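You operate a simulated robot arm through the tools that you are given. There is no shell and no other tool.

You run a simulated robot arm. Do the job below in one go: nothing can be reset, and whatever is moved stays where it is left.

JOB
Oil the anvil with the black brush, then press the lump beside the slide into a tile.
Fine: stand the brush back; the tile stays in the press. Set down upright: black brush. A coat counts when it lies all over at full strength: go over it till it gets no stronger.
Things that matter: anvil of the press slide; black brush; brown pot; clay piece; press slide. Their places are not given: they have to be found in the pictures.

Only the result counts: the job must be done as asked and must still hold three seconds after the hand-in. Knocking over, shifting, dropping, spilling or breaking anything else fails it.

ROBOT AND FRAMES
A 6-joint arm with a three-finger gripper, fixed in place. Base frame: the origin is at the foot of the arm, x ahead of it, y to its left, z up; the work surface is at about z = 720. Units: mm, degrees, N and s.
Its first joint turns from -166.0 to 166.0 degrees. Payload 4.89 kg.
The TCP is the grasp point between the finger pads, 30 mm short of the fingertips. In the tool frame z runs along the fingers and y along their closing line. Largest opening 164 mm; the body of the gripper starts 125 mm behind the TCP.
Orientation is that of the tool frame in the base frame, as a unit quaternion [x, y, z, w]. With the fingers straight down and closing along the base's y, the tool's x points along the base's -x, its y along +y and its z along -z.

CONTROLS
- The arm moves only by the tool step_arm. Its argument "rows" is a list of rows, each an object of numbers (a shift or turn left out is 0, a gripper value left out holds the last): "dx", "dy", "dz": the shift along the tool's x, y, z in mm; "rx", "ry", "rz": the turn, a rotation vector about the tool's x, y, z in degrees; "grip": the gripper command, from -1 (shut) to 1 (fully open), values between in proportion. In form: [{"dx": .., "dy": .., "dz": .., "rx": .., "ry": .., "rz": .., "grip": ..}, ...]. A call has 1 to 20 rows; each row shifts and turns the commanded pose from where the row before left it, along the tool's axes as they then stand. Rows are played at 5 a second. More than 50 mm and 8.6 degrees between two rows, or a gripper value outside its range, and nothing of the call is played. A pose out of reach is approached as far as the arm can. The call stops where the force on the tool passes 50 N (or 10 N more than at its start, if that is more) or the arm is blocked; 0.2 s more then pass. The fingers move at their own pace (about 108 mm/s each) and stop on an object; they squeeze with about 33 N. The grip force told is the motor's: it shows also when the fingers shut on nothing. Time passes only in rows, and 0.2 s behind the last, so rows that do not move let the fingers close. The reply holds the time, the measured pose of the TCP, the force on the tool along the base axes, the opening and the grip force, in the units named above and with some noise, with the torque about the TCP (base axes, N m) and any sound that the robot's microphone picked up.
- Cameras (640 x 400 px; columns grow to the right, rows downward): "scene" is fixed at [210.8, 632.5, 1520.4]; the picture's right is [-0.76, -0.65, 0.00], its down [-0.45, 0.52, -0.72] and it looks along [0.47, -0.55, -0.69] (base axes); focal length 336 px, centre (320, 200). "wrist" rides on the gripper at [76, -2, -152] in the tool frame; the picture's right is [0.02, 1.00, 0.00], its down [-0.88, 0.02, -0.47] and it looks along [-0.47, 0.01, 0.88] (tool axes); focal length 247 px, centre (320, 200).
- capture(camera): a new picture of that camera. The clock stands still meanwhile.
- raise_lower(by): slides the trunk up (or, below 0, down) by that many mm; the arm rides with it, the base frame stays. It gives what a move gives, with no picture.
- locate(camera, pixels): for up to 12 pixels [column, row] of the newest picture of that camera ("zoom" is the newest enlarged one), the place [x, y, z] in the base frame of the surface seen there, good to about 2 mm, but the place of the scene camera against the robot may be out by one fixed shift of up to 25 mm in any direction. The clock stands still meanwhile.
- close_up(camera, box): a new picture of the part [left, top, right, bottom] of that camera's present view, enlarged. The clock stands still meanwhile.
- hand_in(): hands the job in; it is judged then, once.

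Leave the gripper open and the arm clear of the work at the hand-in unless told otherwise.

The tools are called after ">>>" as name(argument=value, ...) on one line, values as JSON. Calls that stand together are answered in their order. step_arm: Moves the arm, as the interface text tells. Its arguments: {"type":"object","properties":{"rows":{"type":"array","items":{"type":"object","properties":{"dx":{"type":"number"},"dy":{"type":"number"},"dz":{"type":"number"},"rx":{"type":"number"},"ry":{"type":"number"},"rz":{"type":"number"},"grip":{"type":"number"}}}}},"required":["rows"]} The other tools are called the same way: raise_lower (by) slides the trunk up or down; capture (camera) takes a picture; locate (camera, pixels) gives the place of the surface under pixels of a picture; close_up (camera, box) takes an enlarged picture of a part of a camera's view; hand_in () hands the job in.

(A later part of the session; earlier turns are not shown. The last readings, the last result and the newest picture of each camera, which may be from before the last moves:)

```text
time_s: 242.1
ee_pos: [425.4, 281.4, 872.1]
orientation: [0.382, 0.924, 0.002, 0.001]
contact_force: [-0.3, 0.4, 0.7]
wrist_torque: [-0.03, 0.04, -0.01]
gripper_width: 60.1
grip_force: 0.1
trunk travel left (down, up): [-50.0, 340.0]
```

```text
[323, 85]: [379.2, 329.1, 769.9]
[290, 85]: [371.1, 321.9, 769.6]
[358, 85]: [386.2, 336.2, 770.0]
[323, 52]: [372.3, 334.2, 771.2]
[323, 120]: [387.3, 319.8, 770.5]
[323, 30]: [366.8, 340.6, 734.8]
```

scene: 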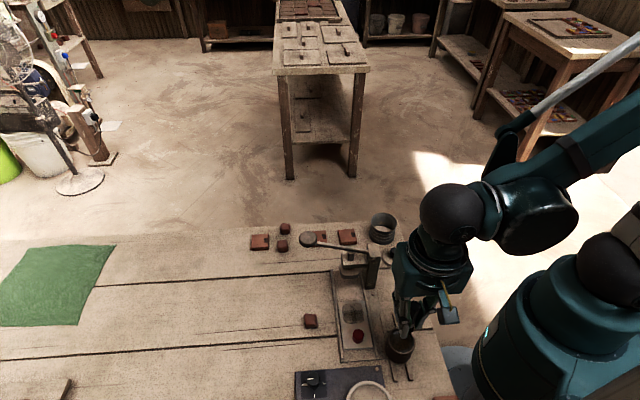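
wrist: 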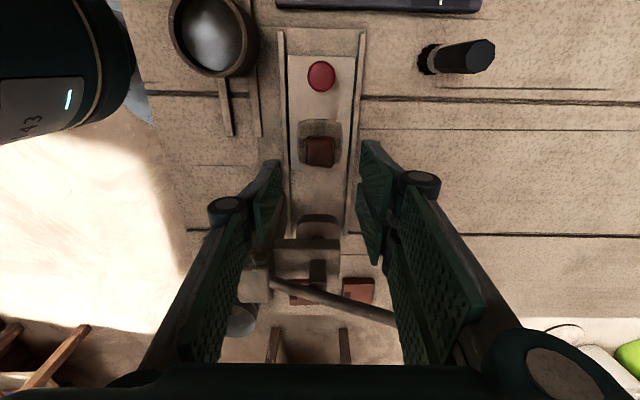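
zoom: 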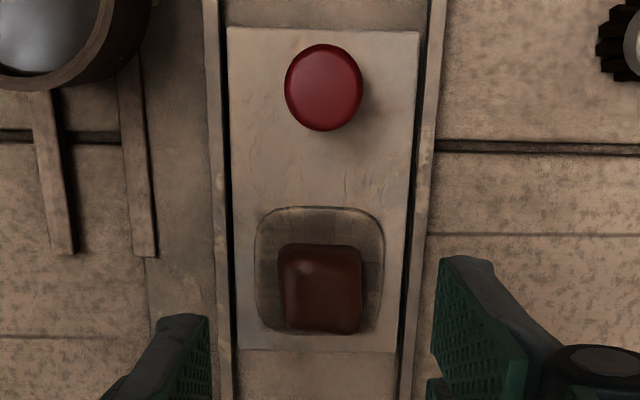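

The knob is at (379.2,328.5), 24 mm across, top z 770. I'll move back above it and lower to z≈768 with the fingers at 60 mm.

>>> step_arm(rows=[{"dx": 32.5, "dy": 0.5}, {"dx": 32.5}, {"dx": 0}, {"dz": 40}, {"dz": 30}, {"dz": 20}, {"dz": 13}, {"dz": 0}])

>>> capture(camera="wrist")

>>> close_up(camera="scene", box=[310, 270, 410, 370])

```text
time_s: 243.9
ee_pos: [379.4, 326.7, 767.8]
orientation: [0.382, 0.924, 0.003, 0.002]
contact_force: [-0.3, -0.2, 0.6]
wrist_torque: [0.04, 0.0, 0.0]
gripper_width: 59.9
grip_force: 0.0
trunk travel left (down, up): [-50.0, 340.0]
```

```text
taken
```

wrist: 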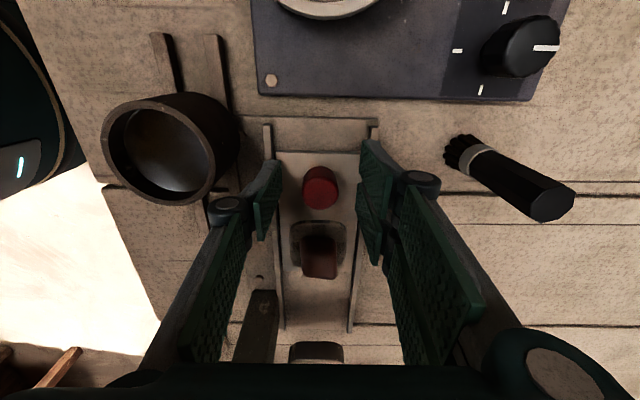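

```text
4.00 times, centred on (360, 320) of scene
```

zoom: 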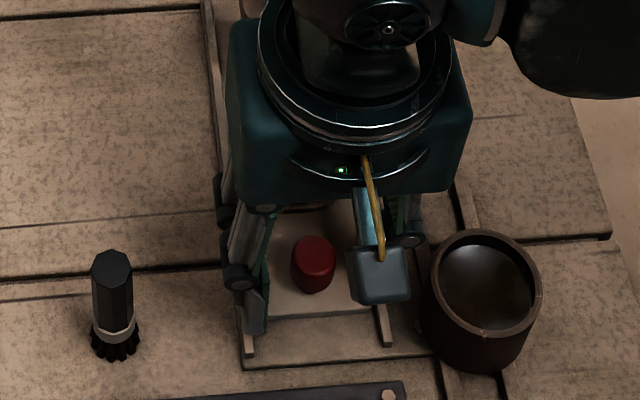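

The knob is between the fingers. I'll close on it, then push the slide forward (tool −x) gradually.

>>> step_arm(rows=[{"grip": -0.6}, {"grip": -1}, {"grip": -1}, {"grip": -1}, {"grip": -1}])

>>> step_arm(rows=[{"dx": -2}, {"dx": -4}, {"dx": -5}, {"dx": -5}, {"dx": -5}, {"dx": -5}, {"dx": -5}, {"dx": -5}, {"dx": -4}, {"dx": 0}])

>>> capture(camera="wrist")

>>> close_up(camera="scene", box=[300, 230, 420, 350])

```text
time_s: 245.1
ee_pos: [380.6, 326.9, 767.7]
orientation: [0.381, 0.924, 0.002, 0.001]
contact_force: [-9.9, -11.6, -15.6]
wrist_torque: [-0.21, 0.27, -0.05]
gripper_width: 23.6
grip_force: 44.7
trunk travel left (down, up): [-50.0, 340.0]
```

```text
time_s: 246.5
ee_pos: [397.6, 308.3, 768.3]
orientation: [0.382, 0.924, 0.001, 0.0]
contact_force: [-2.5, -2.0, -22.7]
wrist_torque: [-0.23, -0.14, -0.11]
gripper_width: 24.1
grip_force: 44.9
trunk travel left (down, up): [-50.0, 340.0]
stopped in row 7: the force on the tool passed its limit at 51 N (the readings are from after the stop); the commanded pose is now the measured one
```

```text
taken
```

wrist: 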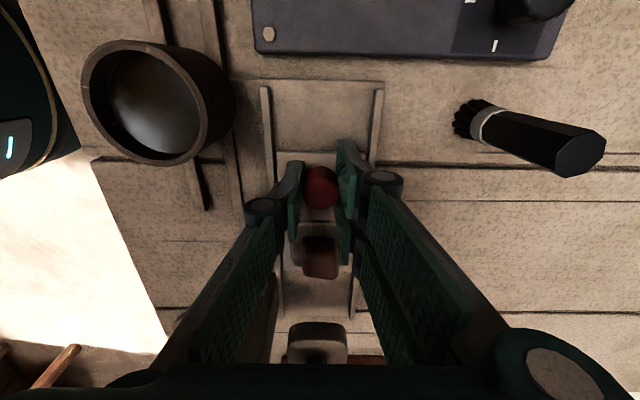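

```text
3.33 times, centred on (360, 290) of scene
```

zoom: 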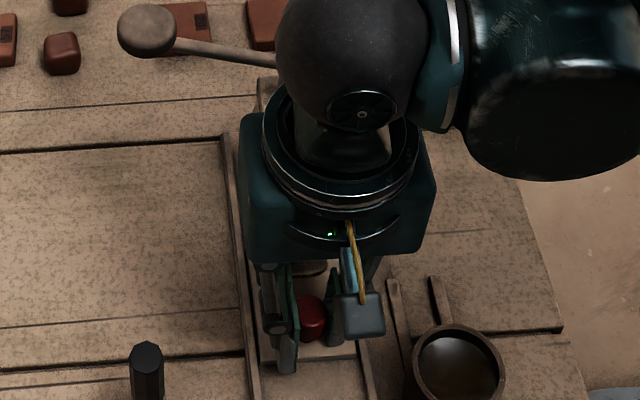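

The slide moved about 26 mm, but gripping adds side and vertical loads (51 N stop). I'll let go, go behind the knob, and push with closed fingers instead.

>>> step_arm(rows=[{"grip": -0.5}, {"grip": -0.27}, {"grip": -0.27}, {"dz": -20}, {"dz": -25}, {"dx": 15}, {"dx": 15}, {"grip": -1}, {"grip": -1}, {"grip": -1}, {"dz": 0}])

>>> capture(camera="wrist")

>>> close_up(camera="wrist", box=[270, 100, 370, 300])

>>> locate(camera="wrist", pixels=[[320, 205], [320, 215], [305, 210], [335, 210], [320, 255], [320, 240]])

```text
time_s: 248.9
ee_pos: [377.3, 329.0, 812.3]
orientation: [0.382, 0.924, 0.003, 0.0]
contact_force: [-0.4, -0.4, 0.4]
wrist_torque: [0.02, 0.0, 0.01]
gripper_width: 0.0
grip_force: 32.6
trunk travel left (down, up): [-50.0, 340.0]
```

```text
taken
```

wrist: 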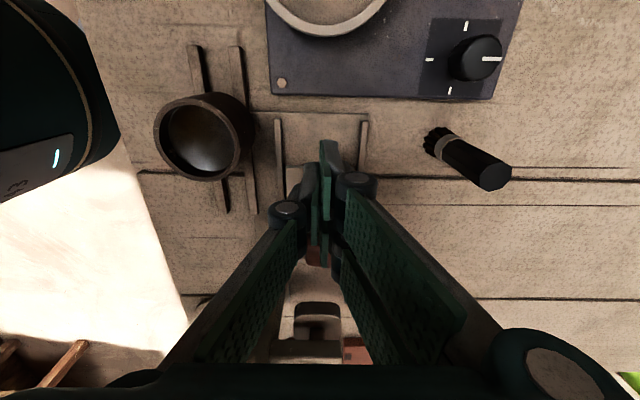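

```text
2.00 times, centred on (320, 200) of wrist
```

zoom: 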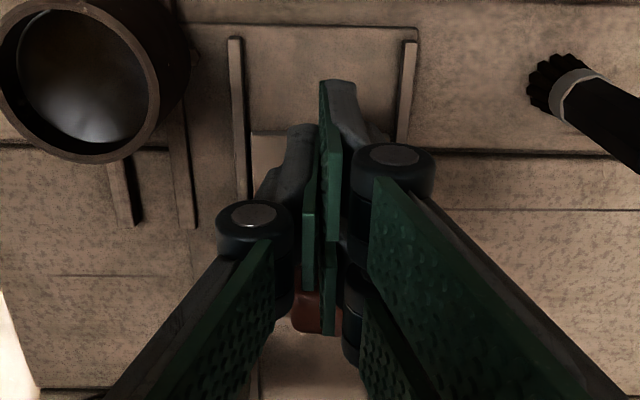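

```text
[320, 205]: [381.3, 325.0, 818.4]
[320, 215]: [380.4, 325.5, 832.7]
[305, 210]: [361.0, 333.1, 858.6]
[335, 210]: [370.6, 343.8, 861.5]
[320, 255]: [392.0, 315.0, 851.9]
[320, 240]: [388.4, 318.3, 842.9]
```

The TCP is at v≈34, the finger front at about v≈47; the knob's back should be at v≈51. I'll lower 44 mm and then push forward step by step.

>>> step_arm(rows=[{"dz": 20}, {"dz": 14}, {"dz": 9}, {"dz": 0}])

>>> step_arm(rows=[{"dx": -3}, {"dx": -3}, {"dx": -4}, {"dx": -4}, {"dx": -4}, {"dx": -4}, {"dx": 0}])

>>> capture(camera="wrist")

>>> close_up(camera="scene", box=[300, 230, 420, 350])

```text
time_s: 249.4
ee_pos: [378.0, 329.1, 796.6]
orientation: [0.382, 0.924, 0.001, 0.001]
contact_force: [-5.7, -6.4, 54.2]
wrist_torque: [-0.94, -0.91, -0.12]
gripper_width: 0.0
grip_force: 33.2
trunk travel left (down, up): [-50.0, 340.0]
stopped in row 2: the force on the tool passed its limit at 141 N (the readings are from after the stop); the commanded pose is now the measured one
```

```text
time_s: 249.7
ee_pos: [380.0, 327.9, 796.9]
orientation: [0.383, 0.924, 0.0, 0.002]
contact_force: [-7.1, -6.7, 60.7]
wrist_torque: [-1.06, -0.98, -0.22]
gripper_width: 0.0
grip_force: 33.5
trunk travel left (down, up): [-50.0, 340.0]
stopped in row 1: the force on the tool passed its limit at 69 N (the readings are from after the stop); the commanded pose is now the measured one
```

```text
taken
```

wrist: 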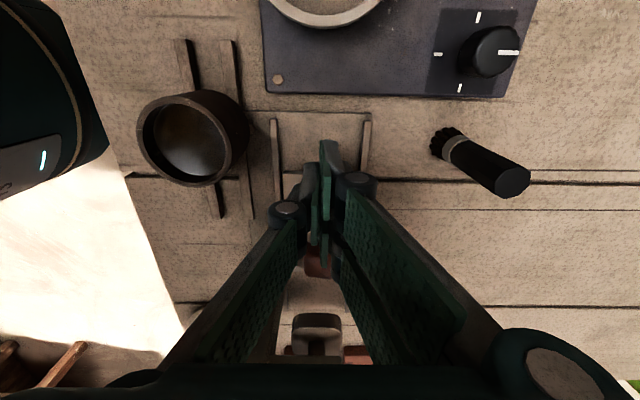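

```text
3.33 times, centred on (360, 290) of scene
```

zoom: 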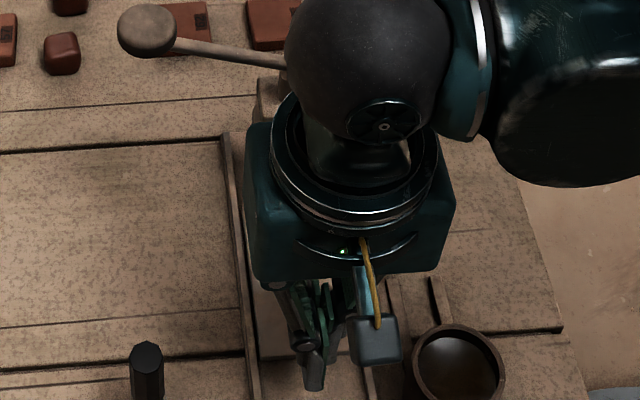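

The fingertips came down on the knob's top (stop), so the knob is farther back than assumed. I'll rise, open and move aside to look.

>>> step_arm(rows=[{"dz": -10}, {"dz": -25}, {"dz": -30}, {"dx": -30}, {"dx": -30, "grip": -0.27}, {"dx": 0}, {"dx": 0}])

>>> capture(camera="wrist")

>>> close_up(camera="wrist", box=[250, 20, 390, 190])

>>> locate(camera="zoom", pixels=[[320, 100], [320, 110], [320, 200], [320, 160], [320, 230], [320, 270]])

>>> close_up(camera="scene", box=[300, 250, 420, 370])

```text
time_s: 251.3
ee_pos: [421.6, 286.8, 860.1]
orientation: [0.383, 0.924, 0.002, 0.002]
contact_force: [-0.1, -1.1, -1.1]
wrist_torque: [-0.02, -0.04, -0.03]
gripper_width: 59.8
grip_force: 0.0
trunk travel left (down, up): [-50.0, 340.0]
```

```text
taken
```

wrist: 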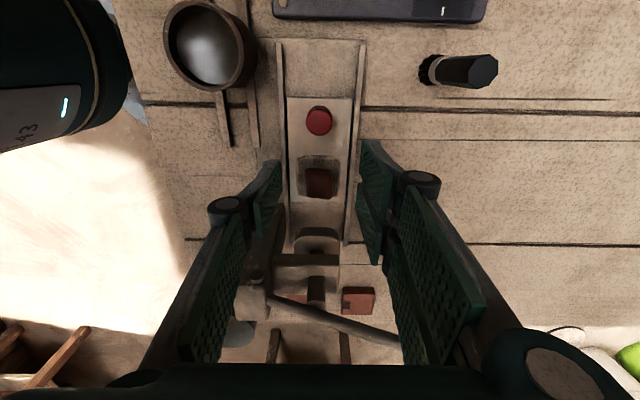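

```text
2.35 times, centred on (320, 105) of wrist
```

zoom: 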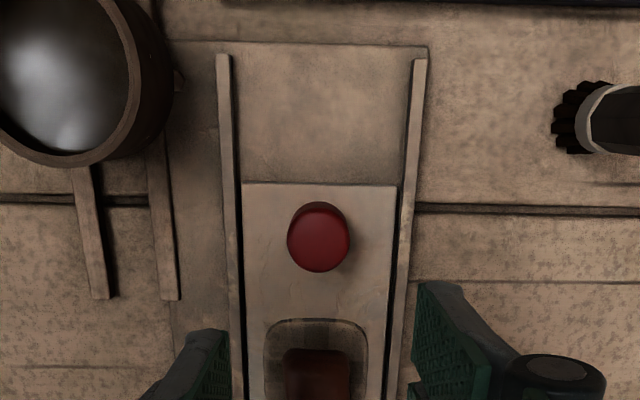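

```text
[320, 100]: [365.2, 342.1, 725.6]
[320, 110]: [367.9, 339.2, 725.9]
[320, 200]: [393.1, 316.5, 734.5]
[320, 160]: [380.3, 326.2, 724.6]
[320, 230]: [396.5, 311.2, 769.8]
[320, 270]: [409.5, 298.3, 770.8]
```

```text
3.33 times, centred on (360, 310) of scene
```

zoom: 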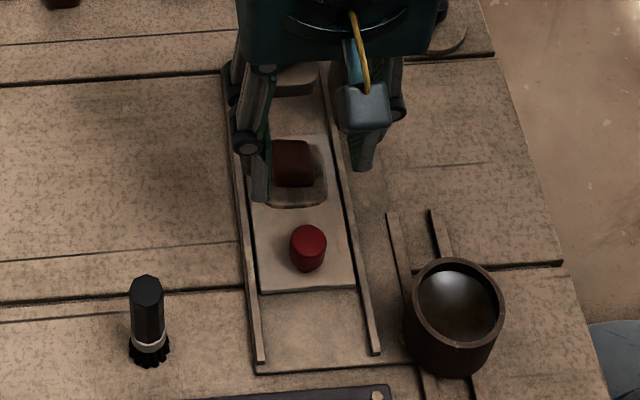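

Torque readings show the contact was 24 mm ahead of the TCP: the hand has two prongs on one side and reaches about ±30 mm along the slide. The knob now is at v≈65 (back at ≈53), lump still centred on the anvil. I'll go further behind (v≈19), close, and lower there.

>>> step_arm(rows=[{"dx": 38, "dy": -2.7, "grip": -1}, {"dx": 38.5, "dy": -2.7}, {"dx": 0}, {"dx": 0}])

>>> capture(camera="wrist")

>>> close_up(camera="wrist", box=[250, 100, 390, 280])

>>> close_up(camera="scene", box=[300, 250, 420, 370])

```text
time_s: 252.3
ee_pos: [363.4, 336.0, 861.5]
orientation: [0.383, 0.924, 0.001, 0.002]
contact_force: [-0.4, 0.2, -0.2]
wrist_torque: [0.03, 0.0, -0.01]
gripper_width: 0.1
grip_force: 33.1
trunk travel left (down, up): [-50.0, 340.0]
```

```text
taken
```

wrist: 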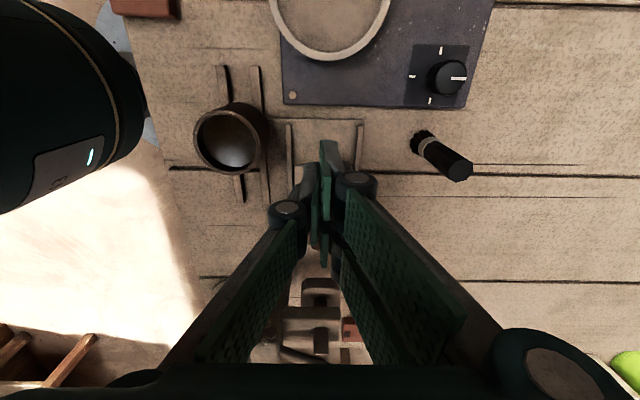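

```text
2.22 times, centred on (320, 190) of wrist
```

zoom: 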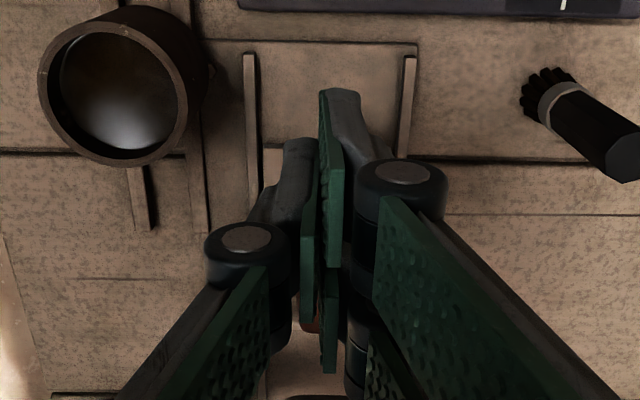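

```text
3.33 times, centred on (360, 310) of scene
```

zoom: 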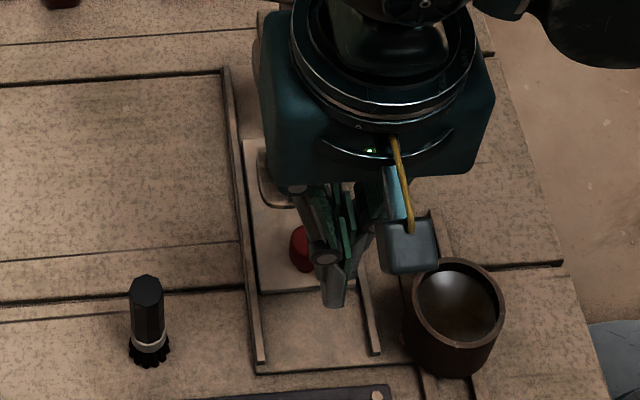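

The hand is at v≈19, just behind the knob. I'll lower in careful steps to z≈772.

>>> step_arm(rows=[{"dz": 25}, {"dz": 25}, {"dz": 10}, {"dz": 5}, {"dz": 5}, {"dz": 5}, {"dz": 5}, {"dz": 5}, {"dz": 4}, {"dz": 0}])

>>> close_up(camera="scene", box=[300, 250, 420, 370])

```text
time_s: 254.5
ee_pos: [365.4, 336.1, 771.6]
orientation: [0.383, 0.924, 0.002, 0.002]
contact_force: [-0.4, -0.2, -0.1]
wrist_torque: [-0.03, 0.01, -0.01]
gripper_width: 0.1
grip_force: 33.1
trunk travel left (down, up): [-50.0, 340.0]
```

```text
3.33 times, centred on (360, 310) of scene
```

zoom: 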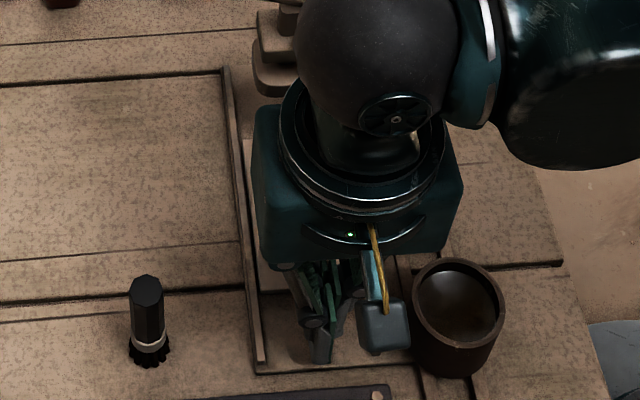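

No contact on the way down. Now pushing forward slowly, 3 mm per row.

>>> step_arm(rows=[{"dx": -1}, {"dx": -2}, {"dx": -3}, {"dx": -3}, {"dx": -3}, {"dx": -3}, {"dx": -3}, {"dx": -3}, {"dx": -3}, {"dx": -3}, {"dx": -3}, {"dx": 0}])

>>> close_up(camera="scene", box=[300, 230, 420, 350])

>>> capture(camera="wrist")

```text
time_s: 257.1
ee_pos: [386.1, 315.0, 771.3]
orientation: [0.383, 0.924, 0.001, 0.001]
contact_force: [-1.2, -0.4, 0.2]
wrist_torque: [0.03, -0.05, 0.01]
gripper_width: 0.0
grip_force: 32.8
trunk travel left (down, up): [-50.0, 340.0]
```

```text
3.33 times, centred on (360, 290) of scene
```

zoom: 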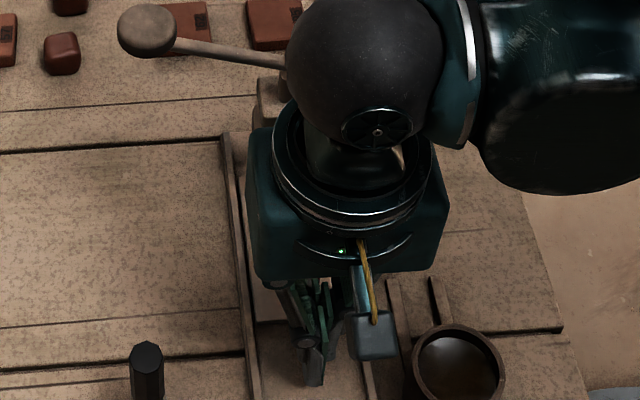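

```text
taken
```

wrist: 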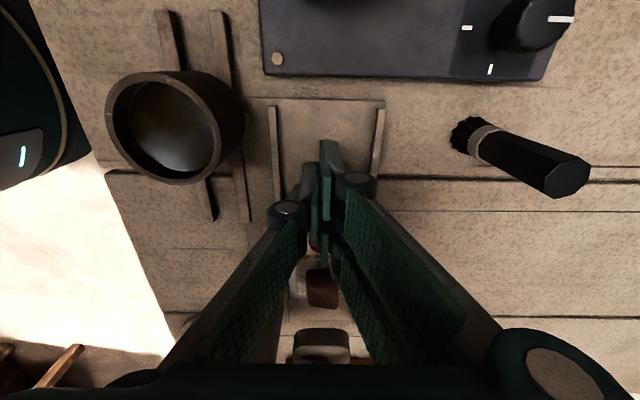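

The forces are tiny. I'll locate the knob and lump to see whether the slide moves along.

>>> locate(camera="wrist", pixels=[[315, 243], [321, 287], [300, 290], [321, 345], [302, 265], [321, 335], [321, 300]])

>>> close_up(camera="wrist", box=[270, 220, 370, 370])

```text
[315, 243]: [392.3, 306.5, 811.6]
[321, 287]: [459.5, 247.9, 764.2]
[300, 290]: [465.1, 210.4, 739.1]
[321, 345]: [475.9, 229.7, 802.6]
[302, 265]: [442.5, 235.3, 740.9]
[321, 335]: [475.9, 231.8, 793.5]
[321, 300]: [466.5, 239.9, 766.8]
```

```text
2.67 times, centred on (320, 295) of wrist
```

zoom: 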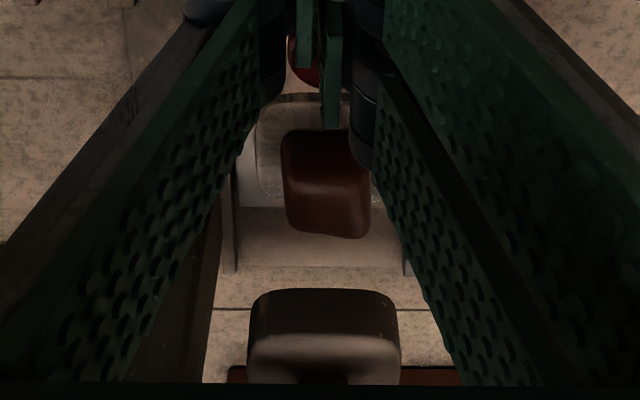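

The slide follows (lump now around v≈156). I'll check the height of the ram foot's underside before the lump goes under it.

>>> locate(camera="zoom", pixels=[[325, 292], [325, 300], [270, 295], [380, 297], [325, 340], [325, 375], [325, 200], [325, 232], [325, 145], [265, 200], [265, 130]])

```text
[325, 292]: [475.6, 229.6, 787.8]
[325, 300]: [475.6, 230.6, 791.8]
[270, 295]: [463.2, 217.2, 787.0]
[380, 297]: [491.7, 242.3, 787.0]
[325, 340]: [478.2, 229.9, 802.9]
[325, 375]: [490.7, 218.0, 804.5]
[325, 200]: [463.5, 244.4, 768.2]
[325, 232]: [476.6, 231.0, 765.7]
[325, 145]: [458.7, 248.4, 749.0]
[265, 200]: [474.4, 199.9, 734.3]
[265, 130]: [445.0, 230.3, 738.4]
```

The ram foot's underside is at z≈787 with its near face at v≈174 (centre ≈198); the lump top is 768, so it passes under. I'll push on another 30 mm.

>>> step_arm(rows=[{"dx": -2}, {"dx": -3}, {"dx": -3}, {"dx": -3}, {"dx": -3}, {"dx": -3}, {"dx": -3}, {"dx": -3}, {"dx": -3}, {"dx": 0}])

>>> capture(camera="wrist")

>>> close_up(camera="scene", box=[300, 210, 420, 330])

```text
time_s: 259.3
ee_pos: [403.8, 297.3, 772.7]
orientation: [0.384, 0.923, 0.002, 0.001]
contact_force: [-0.8, 0.9, 0.4]
wrist_torque: [0.04, 0.01, 0.0]
gripper_width: 0.0
grip_force: 32.5
trunk travel left (down, up): [-50.0, 340.0]
```

```text
taken
```

wrist: 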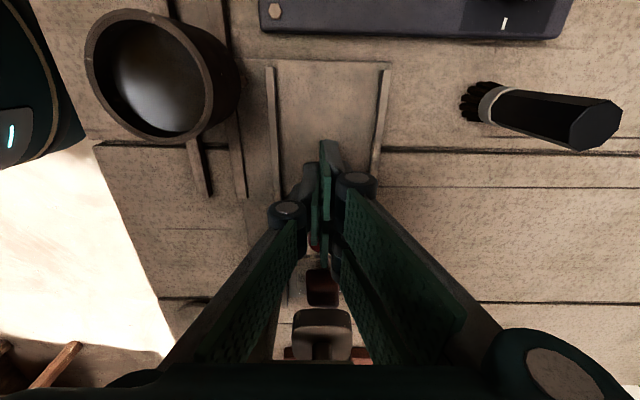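

```text
3.33 times, centred on (360, 270) of scene
```

zoom: 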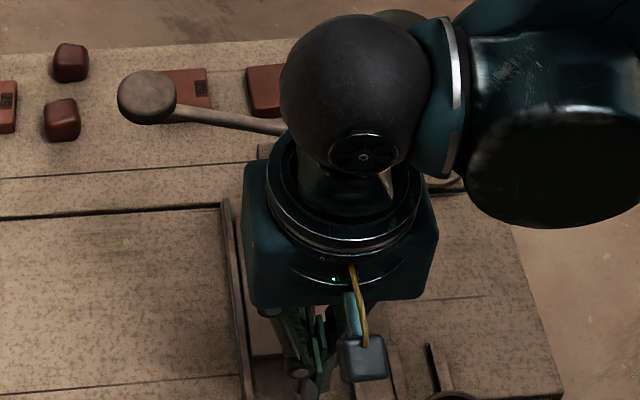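

At TCP v≈75 the anvil should be around v≈188. Continue in 2 mm steps until the slide meets its stop.

>>> step_arm(rows=[{"dx": -2}, {"dx": -2}, {"dx": -1.5}, {"dx": 0}])

>>> step_arm(rows=[{"dx": -1.5}, {"dx": -1.5}, {"dx": 0}])

>>> step_arm(rows=[{"dx": -1.5}, {"dx": -1}, {"dx": 0}])

```text
time_s: 260.3
ee_pos: [408.4, 293.1, 772.7]
orientation: [0.383, 0.924, 0.001, 0.001]
contact_force: [0.3, 0.1, -0.4]
wrist_torque: [0.02, 0.01, 0.0]
gripper_width: 0.0
grip_force: 32.8
trunk travel left (down, up): [-50.0, 340.0]
```

```text
time_s: 261.1
ee_pos: [410.8, 290.5, 771.7]
orientation: [0.383, 0.924, 0.001, 0.002]
contact_force: [0.4, -1.0, 0.8]
wrist_torque: [0.0, -0.03, 0.0]
gripper_width: 0.2
grip_force: 33.0
trunk travel left (down, up): [-50.0, 340.0]
```

```text
time_s: 261.9
ee_pos: [412.8, 288.0, 771.6]
orientation: [0.383, 0.924, 0.001, 0.002]
contact_force: [-3.0, 2.8, -0.2]
wrist_torque: [0.05, 0.1, 0.03]
gripper_width: 0.0
grip_force: 32.5
trunk travel left (down, up): [-50.0, 340.0]
```

A resisting force of 4 N along the slide shows up. One more small push to confirm the stop.

>>> step_arm(rows=[{"dx": -0.7}, {"dx": 0}])

>>> step_arm(rows=[{"dx": -0.7}, {"dx": 0}])

>>> capture(camera="wrist")

```text
time_s: 262.5
ee_pos: [412.3, 288.2, 771.0]
orientation: [0.381, 0.925, 0.0, 0.002]
contact_force: [-12.8, 9.3, -4.8]
wrist_torque: [0.26, 0.27, 0.0]
gripper_width: 0.0
grip_force: 32.8
trunk travel left (down, up): [-50.0, 340.0]
```

```text
time_s: 263.1
ee_pos: [412.0, 288.9, 771.6]
orientation: [0.382, 0.924, 0.001, 0.001]
contact_force: [-24.7, 19.5, -5.0]
wrist_torque: [0.45, 0.43, -0.01]
gripper_width: 0.1
grip_force: 33.1
trunk travel left (down, up): [-50.0, 340.0]
```

```text
taken
```

wrist: 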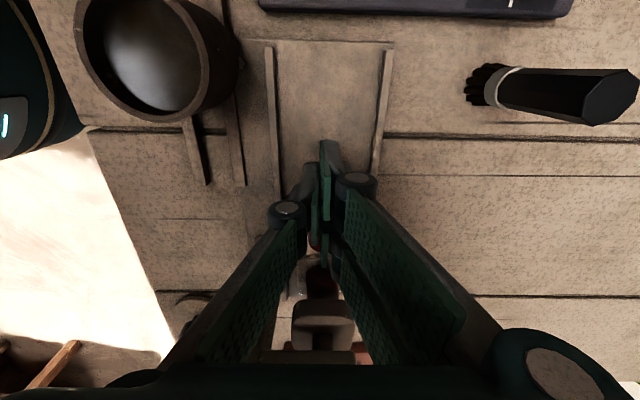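

The stop is firm (31 N): the slide is fully in. I'll back off, rise to about z≈1050, and look at the press and lever.

>>> step_arm(rows=[{"dx": 4}, {"dx": 8}, {"dz": -30}, {"dz": -45}, {"dz": -45}, {"dx": 40, "dz": -20}, {"dx": 30, "dz": -40}, {"dz": -45}, {"dz": -45}, {"dz": 0}])

>>> capture(camera="wrist")

>>> close_up(camera="scene", box=[290, 210, 430, 370])

```text
time_s: 265.3
ee_pos: [354.3, 346.3, 1041.2]
orientation: [0.382, 0.924, 0.0, 0.0]
contact_force: [0.0, 0.5, -0.4]
wrist_torque: [-0.04, 0.04, -0.02]
gripper_width: 0.0
grip_force: 32.6
trunk travel left (down, up): [-50.0, 340.0]
```

```text
taken
```

wrist: 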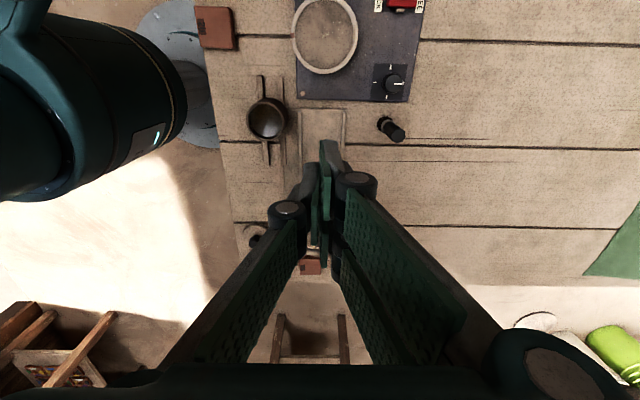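

```text
2.50 times, centred on (360, 290) of scene
```

zoom: 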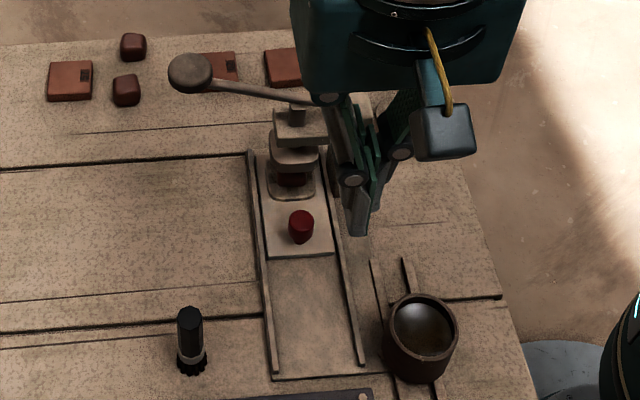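

The lump is now under the ram foot. I'll zoom in on the press.

>>> close_up(camera="scene", box=[325, 230, 395, 310])

>>> capture(camera="scene")

>>> locate(camera="scene", pixels=[[308, 240], [305, 236], [312, 240], [302, 240], [308, 247], [325, 242], [340, 245], [350, 247]])

```text
5.00 times, centred on (360, 270) of scene
```

zoom: 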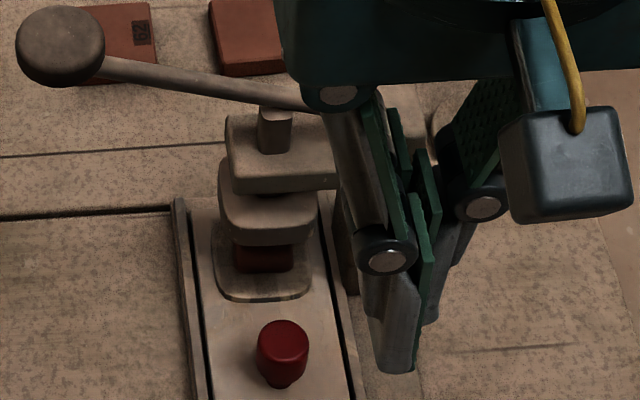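

```text
taken
```

scene: 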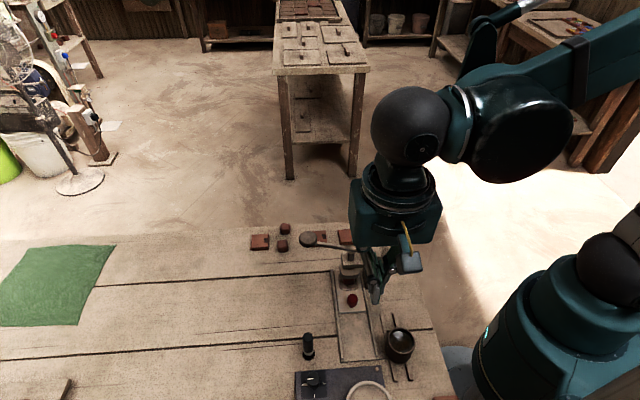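

```text
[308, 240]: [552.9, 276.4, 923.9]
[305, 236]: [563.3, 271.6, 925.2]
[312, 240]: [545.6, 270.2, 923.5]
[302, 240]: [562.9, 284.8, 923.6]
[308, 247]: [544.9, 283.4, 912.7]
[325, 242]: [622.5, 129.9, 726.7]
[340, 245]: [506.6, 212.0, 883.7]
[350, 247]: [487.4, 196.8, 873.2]
```

The lump sits under the ram foot. The lever knob is near (567,290,932). I'll move so the wrist camera can see the knob better.

>>> step_arm(rows=[{"dx": -25, "dy": 36}, {"dx": -25, "dy": 37}, {"dx": -25, "dy": 37}, {"dx": -20}, {"dx": 0}])

>>> capture(camera="wrist")

```text
time_s: 266.5
ee_pos: [500.0, 356.3, 1040.9]
orientation: [0.383, 0.924, 0.001, 0.001]
contact_force: [0.5, 1.2, 0.1]
wrist_torque: [-0.07, 0.01, 0.0]
gripper_width: 0.0
grip_force: 33.7
trunk travel left (down, up): [-50.0, 340.0]
```

```text
taken
```

wrist: 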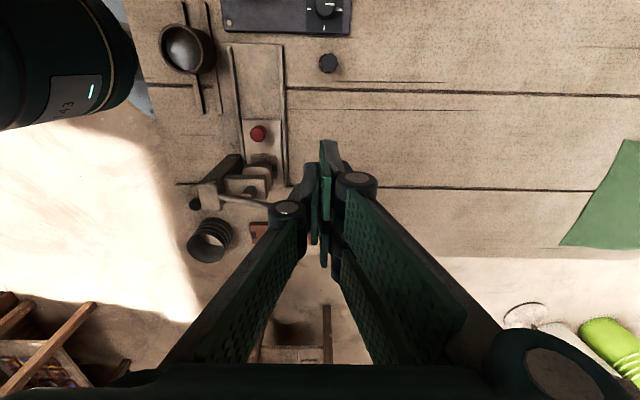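

The knob is hidden behind the closed fingers. I'll open the hand to see between them.

>>> step_arm(rows=[{"grip": 0.6}, {"grip": 0.6}, {"grip": 0.6}, {"grip": 0.6}, {"grip": 0.6}])

>>> capture(camera="wrist")

>>> close_up(camera="wrist", box=[180, 100, 360, 260])

```text
time_s: 267.7
ee_pos: [499.2, 356.4, 1040.4]
orientation: [0.383, 0.924, 0.001, 0.001]
contact_force: [0.6, 0.1, 0.0]
wrist_torque: [0.0, 0.01, 0.06]
gripper_width: 131.0
grip_force: 0.1
trunk travel left (down, up): [-50.0, 340.0]
```

```text
taken
```

wrist: 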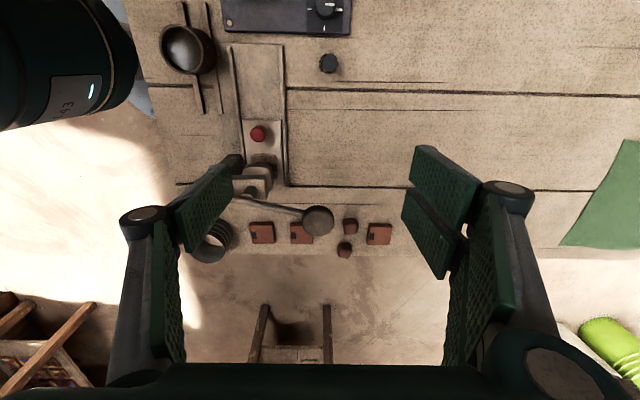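

```text
2.50 times, centred on (270, 180) of wrist
```

zoom: 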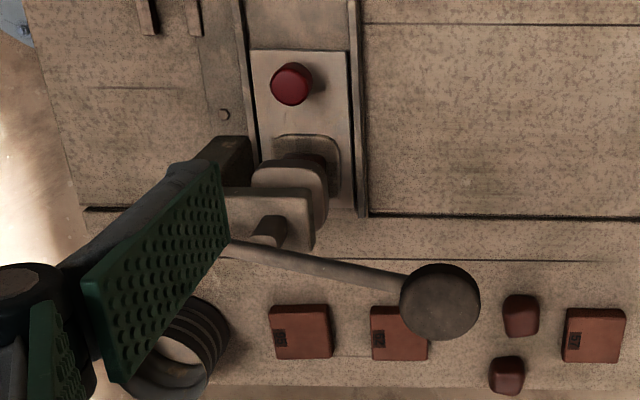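

The knob at zoom (440,302) and the lever are visible now. I'll locate points on them.

>>> locate(camera="zoom", pixels=[[440, 302], [405, 302], [475, 302], [440, 270], [440, 335], [380, 278], [300, 260], [250, 250], [270, 235], [285, 190], [240, 210], [291, 85]])

```text
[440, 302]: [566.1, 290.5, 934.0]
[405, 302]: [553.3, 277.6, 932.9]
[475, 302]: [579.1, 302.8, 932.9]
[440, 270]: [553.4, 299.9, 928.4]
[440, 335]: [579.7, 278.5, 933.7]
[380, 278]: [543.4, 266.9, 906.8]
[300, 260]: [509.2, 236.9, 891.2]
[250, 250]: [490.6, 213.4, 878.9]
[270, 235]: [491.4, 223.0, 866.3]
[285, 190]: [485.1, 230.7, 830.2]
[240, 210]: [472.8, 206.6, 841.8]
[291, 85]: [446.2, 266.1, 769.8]
```

Knob top centre (566,290.5,934), about 40 mm across; the lever pivots near u≈440, z≈856, in the plane v≈195. I'll close the hand, move above the knob and come down near it.

>>> step_arm(rows=[{"grip": -1}, {"grip": -1}, {"grip": -1}, {"dx": -31, "dy": 0.7}, {"dx": -31, "dy": 0.7}, {"dx": -32, "dy": 0.6}, {"dz": 30}, {"dz": 25}, {"dz": 10}, {"dz": 0}])

>>> capture(camera="wrist")

>>> close_up(camera="scene", box=[250, 170, 410, 310])

```text
time_s: 269.9
ee_pos: [566.5, 291.7, 976.7]
orientation: [0.382, 0.924, 0.001, 0.001]
contact_force: [-0.2, -0.3, 0.3]
wrist_torque: [-0.01, -0.01, 0.0]
gripper_width: 0.1
grip_force: 33.0
trunk travel left (down, up): [-50.0, 340.0]
```

```text
taken
```

wrist: 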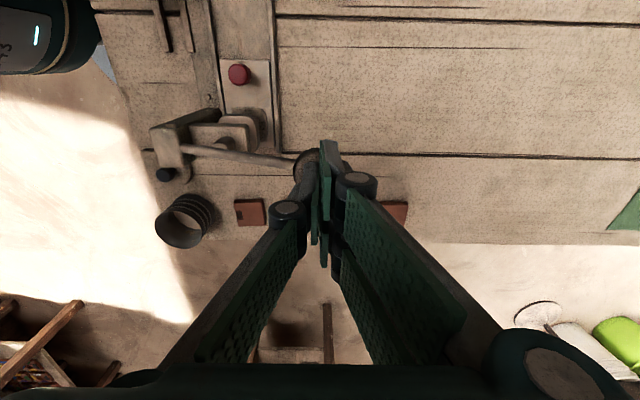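

```text
2.86 times, centred on (330, 240) of scene
```

zoom: 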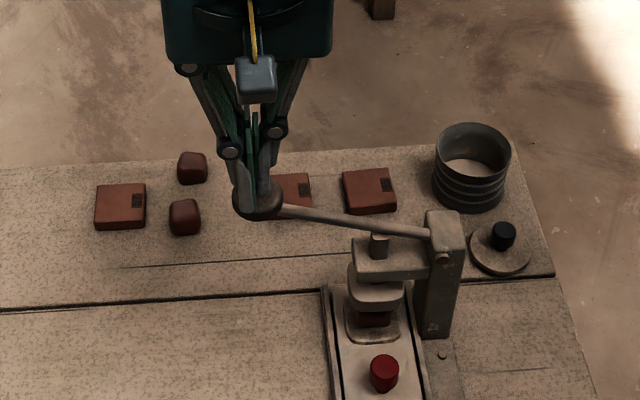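

The closed fingers are right above the knob. I'll lower to contact in small steps.

>>> step_arm(rows=[{"dz": 5}, {"dz": 4}, {"dz": 0}])

>>> step_arm(rows=[{"dz": 2}, {"dz": 2}, {"dz": 0}])

>>> step_arm(rows=[{"dz": 2}, {"dz": 2}, {"dz": 0}])

```text
time_s: 270.7
ee_pos: [567.3, 291.7, 967.6]
orientation: [0.382, 0.924, 0.002, 0.001]
contact_force: [-0.4, -0.5, -0.4]
wrist_torque: [0.04, -0.01, -0.05]
gripper_width: 0.1
grip_force: 33.2
trunk travel left (down, up): [-50.0, 340.0]
```

```text
time_s: 271.5
ee_pos: [567.2, 291.3, 964.1]
orientation: [0.383, 0.924, 0.002, 0.001]
contact_force: [-0.7, -0.2, -0.4]
wrist_torque: [-0.02, 0.02, -0.04]
gripper_width: 0.0
grip_force: 33.3
trunk travel left (down, up): [-50.0, 340.0]
```

```text
time_s: 272.3
ee_pos: [567.3, 292.1, 959.9]
orientation: [0.382, 0.924, 0.001, 0.001]
contact_force: [0.8, -0.5, 0.2]
wrist_torque: [0.01, 0.03, 0.01]
gripper_width: 0.1
grip_force: 33.1
trunk travel left (down, up): [-50.0, 340.0]
```

No force yet at z≈960 — the lever may be moving freely. I'll go down another 10 mm with a slight outward shift and look.

>>> step_arm(rows=[{"dz": 3, "dy": 1}, {"dz": 3, "dy": 1}, {"dz": 4, "dy": 1}, {"dz": 0}])

>>> close_up(camera="scene", box=[250, 170, 410, 310])

```text
time_s: 273.3
ee_pos: [568.2, 293.7, 950.3]
orientation: [0.383, 0.924, 0.001, 0.001]
contact_force: [-0.1, 0.4, 0.1]
wrist_torque: [-0.01, 0.02, -0.01]
gripper_width: 0.0
grip_force: 33.4
trunk travel left (down, up): [-50.0, 340.0]
```

```text
2.86 times, centred on (330, 240) of scene
```

zoom: 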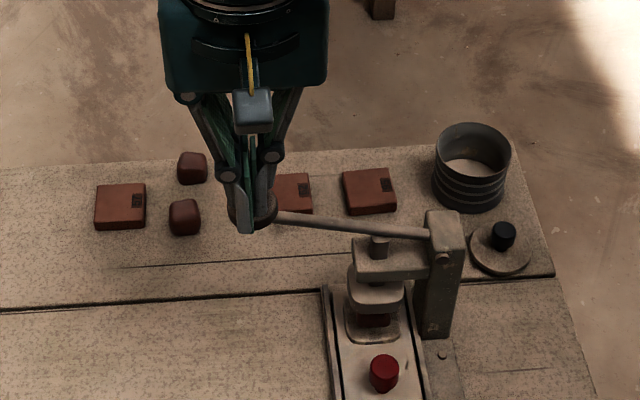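

The lever follows down (its angle flattens). I'll continue along its arc.

>>> step_arm(rows=[{"dz": 4, "dy": 1.5}, {"dz": 4, "dy": 1.5}, {"dz": 4, "dy": 1.2}, {"dz": 4, "dy": 1}, {"dz": 4, "dy": 0.8}, {"dz": 4, "dy": 0.8}, {"dz": 0}])

>>> close_up(camera="scene", box=[250, 170, 410, 310])

```text
time_s: 274.9
ee_pos: [574.2, 298.5, 926.2]
orientation: [0.382, 0.924, 0.001, 0.002]
contact_force: [0.9, 1.6, 0.5]
wrist_torque: [0.0, -0.01, 0.01]
gripper_width: 0.0
grip_force: 32.8
trunk travel left (down, up): [-50.0, 340.0]
```

```text
2.86 times, centred on (330, 240) of scene
```

zoom: 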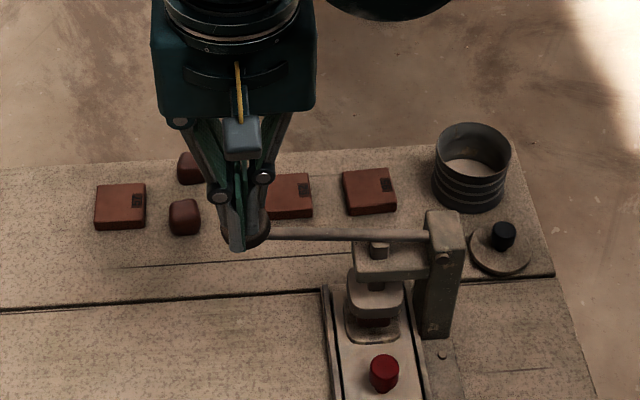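

The ram comes down; the foot nears the lump. Continue carefully, watching the force.

>>> step_arm(rows=[{"dz": 3, "dy": 0.6}, {"dz": 3, "dy": 0.5}, {"dz": 3, "dy": 0.5}, {"dz": 3, "dy": 0.4}, {"dz": 0}])

>>> step_arm(rows=[{"dz": 3, "dy": 0.3}, {"dz": 3, "dy": 0.3}, {"dz": 3, "dy": 0.2}, {"dz": 3, "dy": 0.2}, {"dz": 0}])

>>> close_up(camera="scene", box=[250, 170, 410, 310])

```text
time_s: 276.1
ee_pos: [576.3, 298.7, 915.6]
orientation: [0.383, 0.924, 0.0, 0.001]
contact_force: [-0.1, 0.1, 1.3]
wrist_torque: [0.03, 0.02, -0.02]
gripper_width: 0.0
grip_force: 33.1
trunk travel left (down, up): [-50.0, 340.0]
```

```text
time_s: 277.3
ee_pos: [576.5, 300.9, 901.8]
orientation: [0.383, 0.924, 0.0, 0.002]
contact_force: [1.9, 1.3, 2.5]
wrist_torque: [0.03, -0.05, -0.01]
gripper_width: 0.0
grip_force: 33.1
trunk travel left (down, up): [-50.0, 340.0]
```

```text
2.86 times, centred on (330, 240) of scene
```

zoom: 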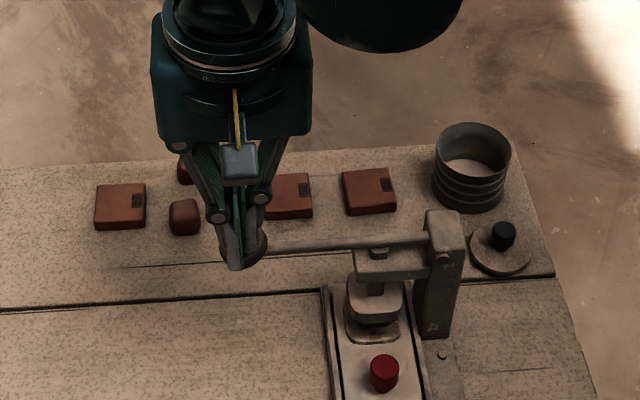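

The foot is low now; the force is only 3 N. I'll continue downward.

>>> step_arm(rows=[{"dz": 3}, {"dz": 3}, {"dz": 3}, {"dz": 3}, {"dz": 0}])

>>> step_arm(rows=[{"dz": 3, "dy": -0.2}, {"dz": 3, "dy": -0.2}, {"dz": 3, "dy": -0.2}, {"dz": 3, "dy": -0.3}, {"dz": 0}])

>>> close_up(camera="scene", box=[250, 170, 410, 310])

```text
time_s: 278.5
ee_pos: [577.2, 300.5, 890.4]
orientation: [0.382, 0.924, 0.002, 0.002]
contact_force: [5.6, 8.5, 9.7]
wrist_torque: [0.2, -0.05, -0.01]
gripper_width: 0.1
grip_force: 32.6
trunk travel left (down, up): [-50.0, 340.0]
```

```text
time_s: 279.7
ee_pos: [575.7, 300.6, 878.7]
orientation: [0.383, 0.924, 0.002, 0.001]
contact_force: [10.5, 11.1, 9.3]
wrist_torque: [0.25, -0.18, 0.02]
gripper_width: 0.0
grip_force: 33.3
trunk travel left (down, up): [-50.0, 340.0]
```

```text
2.86 times, centred on (330, 240) of scene
```

zoom: 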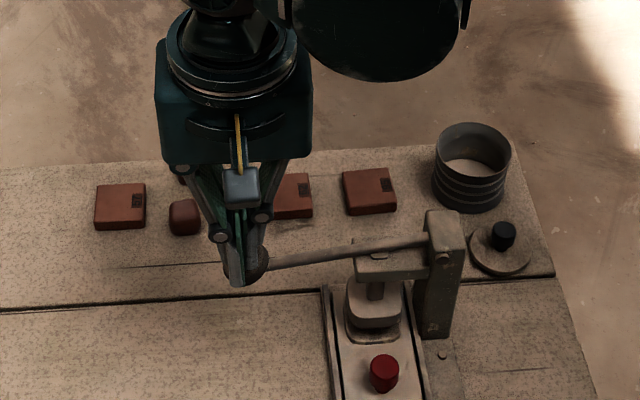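

A sideways force of 15 N outward appears. I'll locate the knob and rod to see how the fingers sit on it.

>>> close_up(camera="scene", box=[290, 225, 350, 285])

>>> locate(camera="zoom", pixels=[[320, 200], [300, 200], [340, 200], [340, 160], [400, 170], [480, 150], [560, 130], [240, 230], [260, 150]])

>>> capture(camera="wrist")

```text
6.67 times, centred on (320, 255) of scene
```

zoom: 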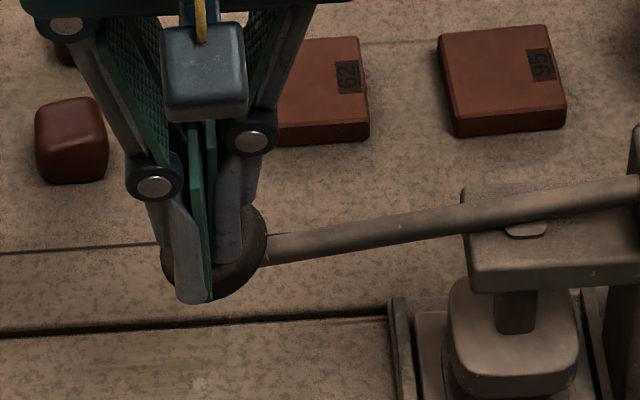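

```text
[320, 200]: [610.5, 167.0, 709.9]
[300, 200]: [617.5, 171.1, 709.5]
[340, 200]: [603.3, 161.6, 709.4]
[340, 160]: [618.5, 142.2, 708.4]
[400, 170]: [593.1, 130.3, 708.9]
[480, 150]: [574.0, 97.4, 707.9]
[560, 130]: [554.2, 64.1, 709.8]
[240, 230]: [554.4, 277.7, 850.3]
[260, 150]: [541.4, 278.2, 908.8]
```

```text
taken
```

wrist: 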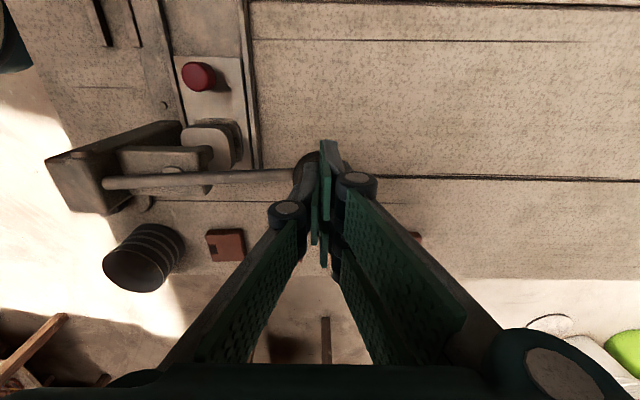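

I'll locate the visible rim of the knob and the rod in the current wrist picture.

>>> locate(camera="wrist", pixels=[[298, 170], [303, 160], [310, 155], [298, 185], [285, 178], [240, 178], [180, 180], [120, 183], [170, 168], [205, 140]])

>>> close_up(camera="wrist", box=[260, 120, 380, 220])

```text
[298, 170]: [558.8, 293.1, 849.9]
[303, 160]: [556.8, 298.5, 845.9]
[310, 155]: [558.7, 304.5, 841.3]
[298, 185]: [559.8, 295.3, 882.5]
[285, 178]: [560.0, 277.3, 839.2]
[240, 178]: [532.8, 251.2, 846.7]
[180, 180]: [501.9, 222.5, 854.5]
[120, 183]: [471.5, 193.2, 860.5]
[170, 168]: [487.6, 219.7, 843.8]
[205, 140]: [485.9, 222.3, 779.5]
```

```text
4.00 times, centred on (320, 170) of wrist
```

zoom: 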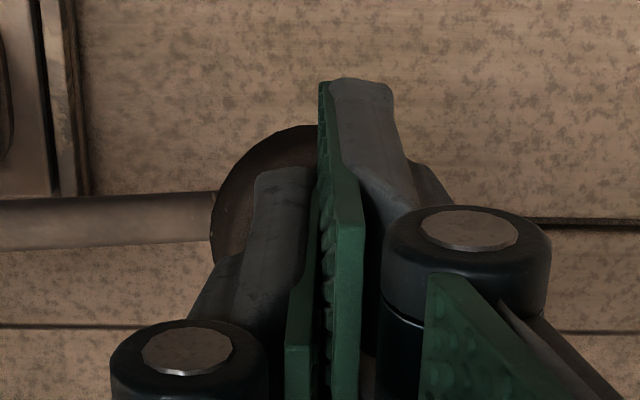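

The rod is now about 10° below horizontal; pivot ≈ (u 455, z 860), knob top ≈ (u 613, z 850) — under the fingers. I'll look closely at the ram foot and the lump.

>>> close_up(camera="scene", box=[325, 245, 385, 305])

>>> close_up(camera="wrist", box=[140, 50, 280, 200])

>>> locate(camera="zoom", pixels=[[310, 200], [320, 250], [400, 240], [360, 150]])

```text
6.67 times, centred on (355, 275) of scene
```

zoom: 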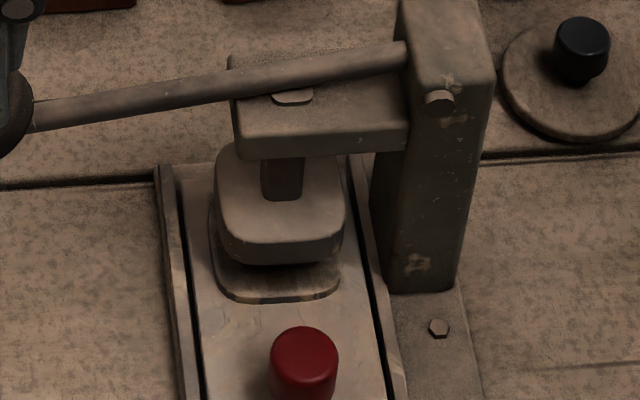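

```text
2.67 times, centred on (210, 125) of wrist
```

zoom: 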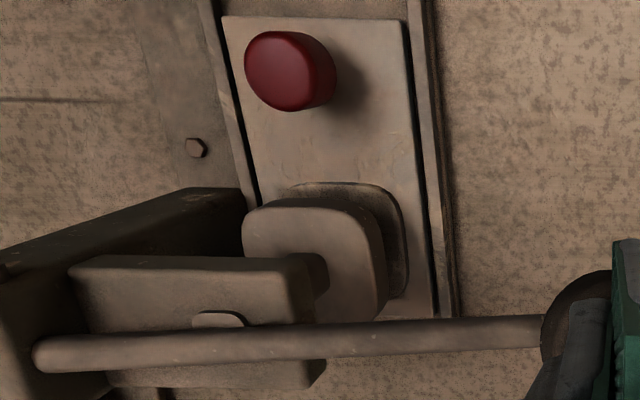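

```text
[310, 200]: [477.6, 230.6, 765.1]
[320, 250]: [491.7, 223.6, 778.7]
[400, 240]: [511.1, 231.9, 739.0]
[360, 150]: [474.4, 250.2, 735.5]
```

The foot (underside ≈ z 762) has begun to squeeze the lump. I'll move the fingers 4 mm inward over the knob's middle and continue pressing down.

>>> step_arm(rows=[{"dy": -2}, {"dy": -2}, {"dz": 2, "dy": -0.6}, {"dz": 2, "dy": -0.6}, {"dz": 0}])

>>> step_arm(rows=[{"dz": 2, "dy": -0.6}, {"dz": 2, "dy": -0.6}, {"dz": 2, "dy": -0.6}, {"dz": 0}])

>>> close_up(camera="scene", box=[280, 220, 400, 310])

```text
time_s: 280.9
ee_pos: [572.1, 297.1, 872.8]
orientation: [0.383, 0.924, 0.001, 0.002]
contact_force: [20.1, 18.4, 9.4]
wrist_torque: [0.38, -0.45, 0.1]
gripper_width: 0.1
grip_force: 32.8
trunk travel left (down, up): [-50.0, 340.0]
```

```text
time_s: 281.9
ee_pos: [571.1, 296.7, 868.8]
orientation: [0.383, 0.924, 0.0, 0.001]
contact_force: [16.4, 16.6, 7.6]
wrist_torque: [0.35, -0.39, 0.1]
gripper_width: 0.0
grip_force: 33.3
trunk travel left (down, up): [-50.0, 340.0]
```

```text
4.44 times, centred on (340, 265) of scene
```

zoom: 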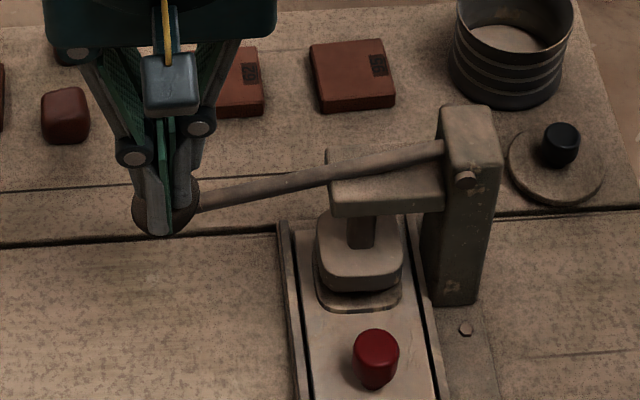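

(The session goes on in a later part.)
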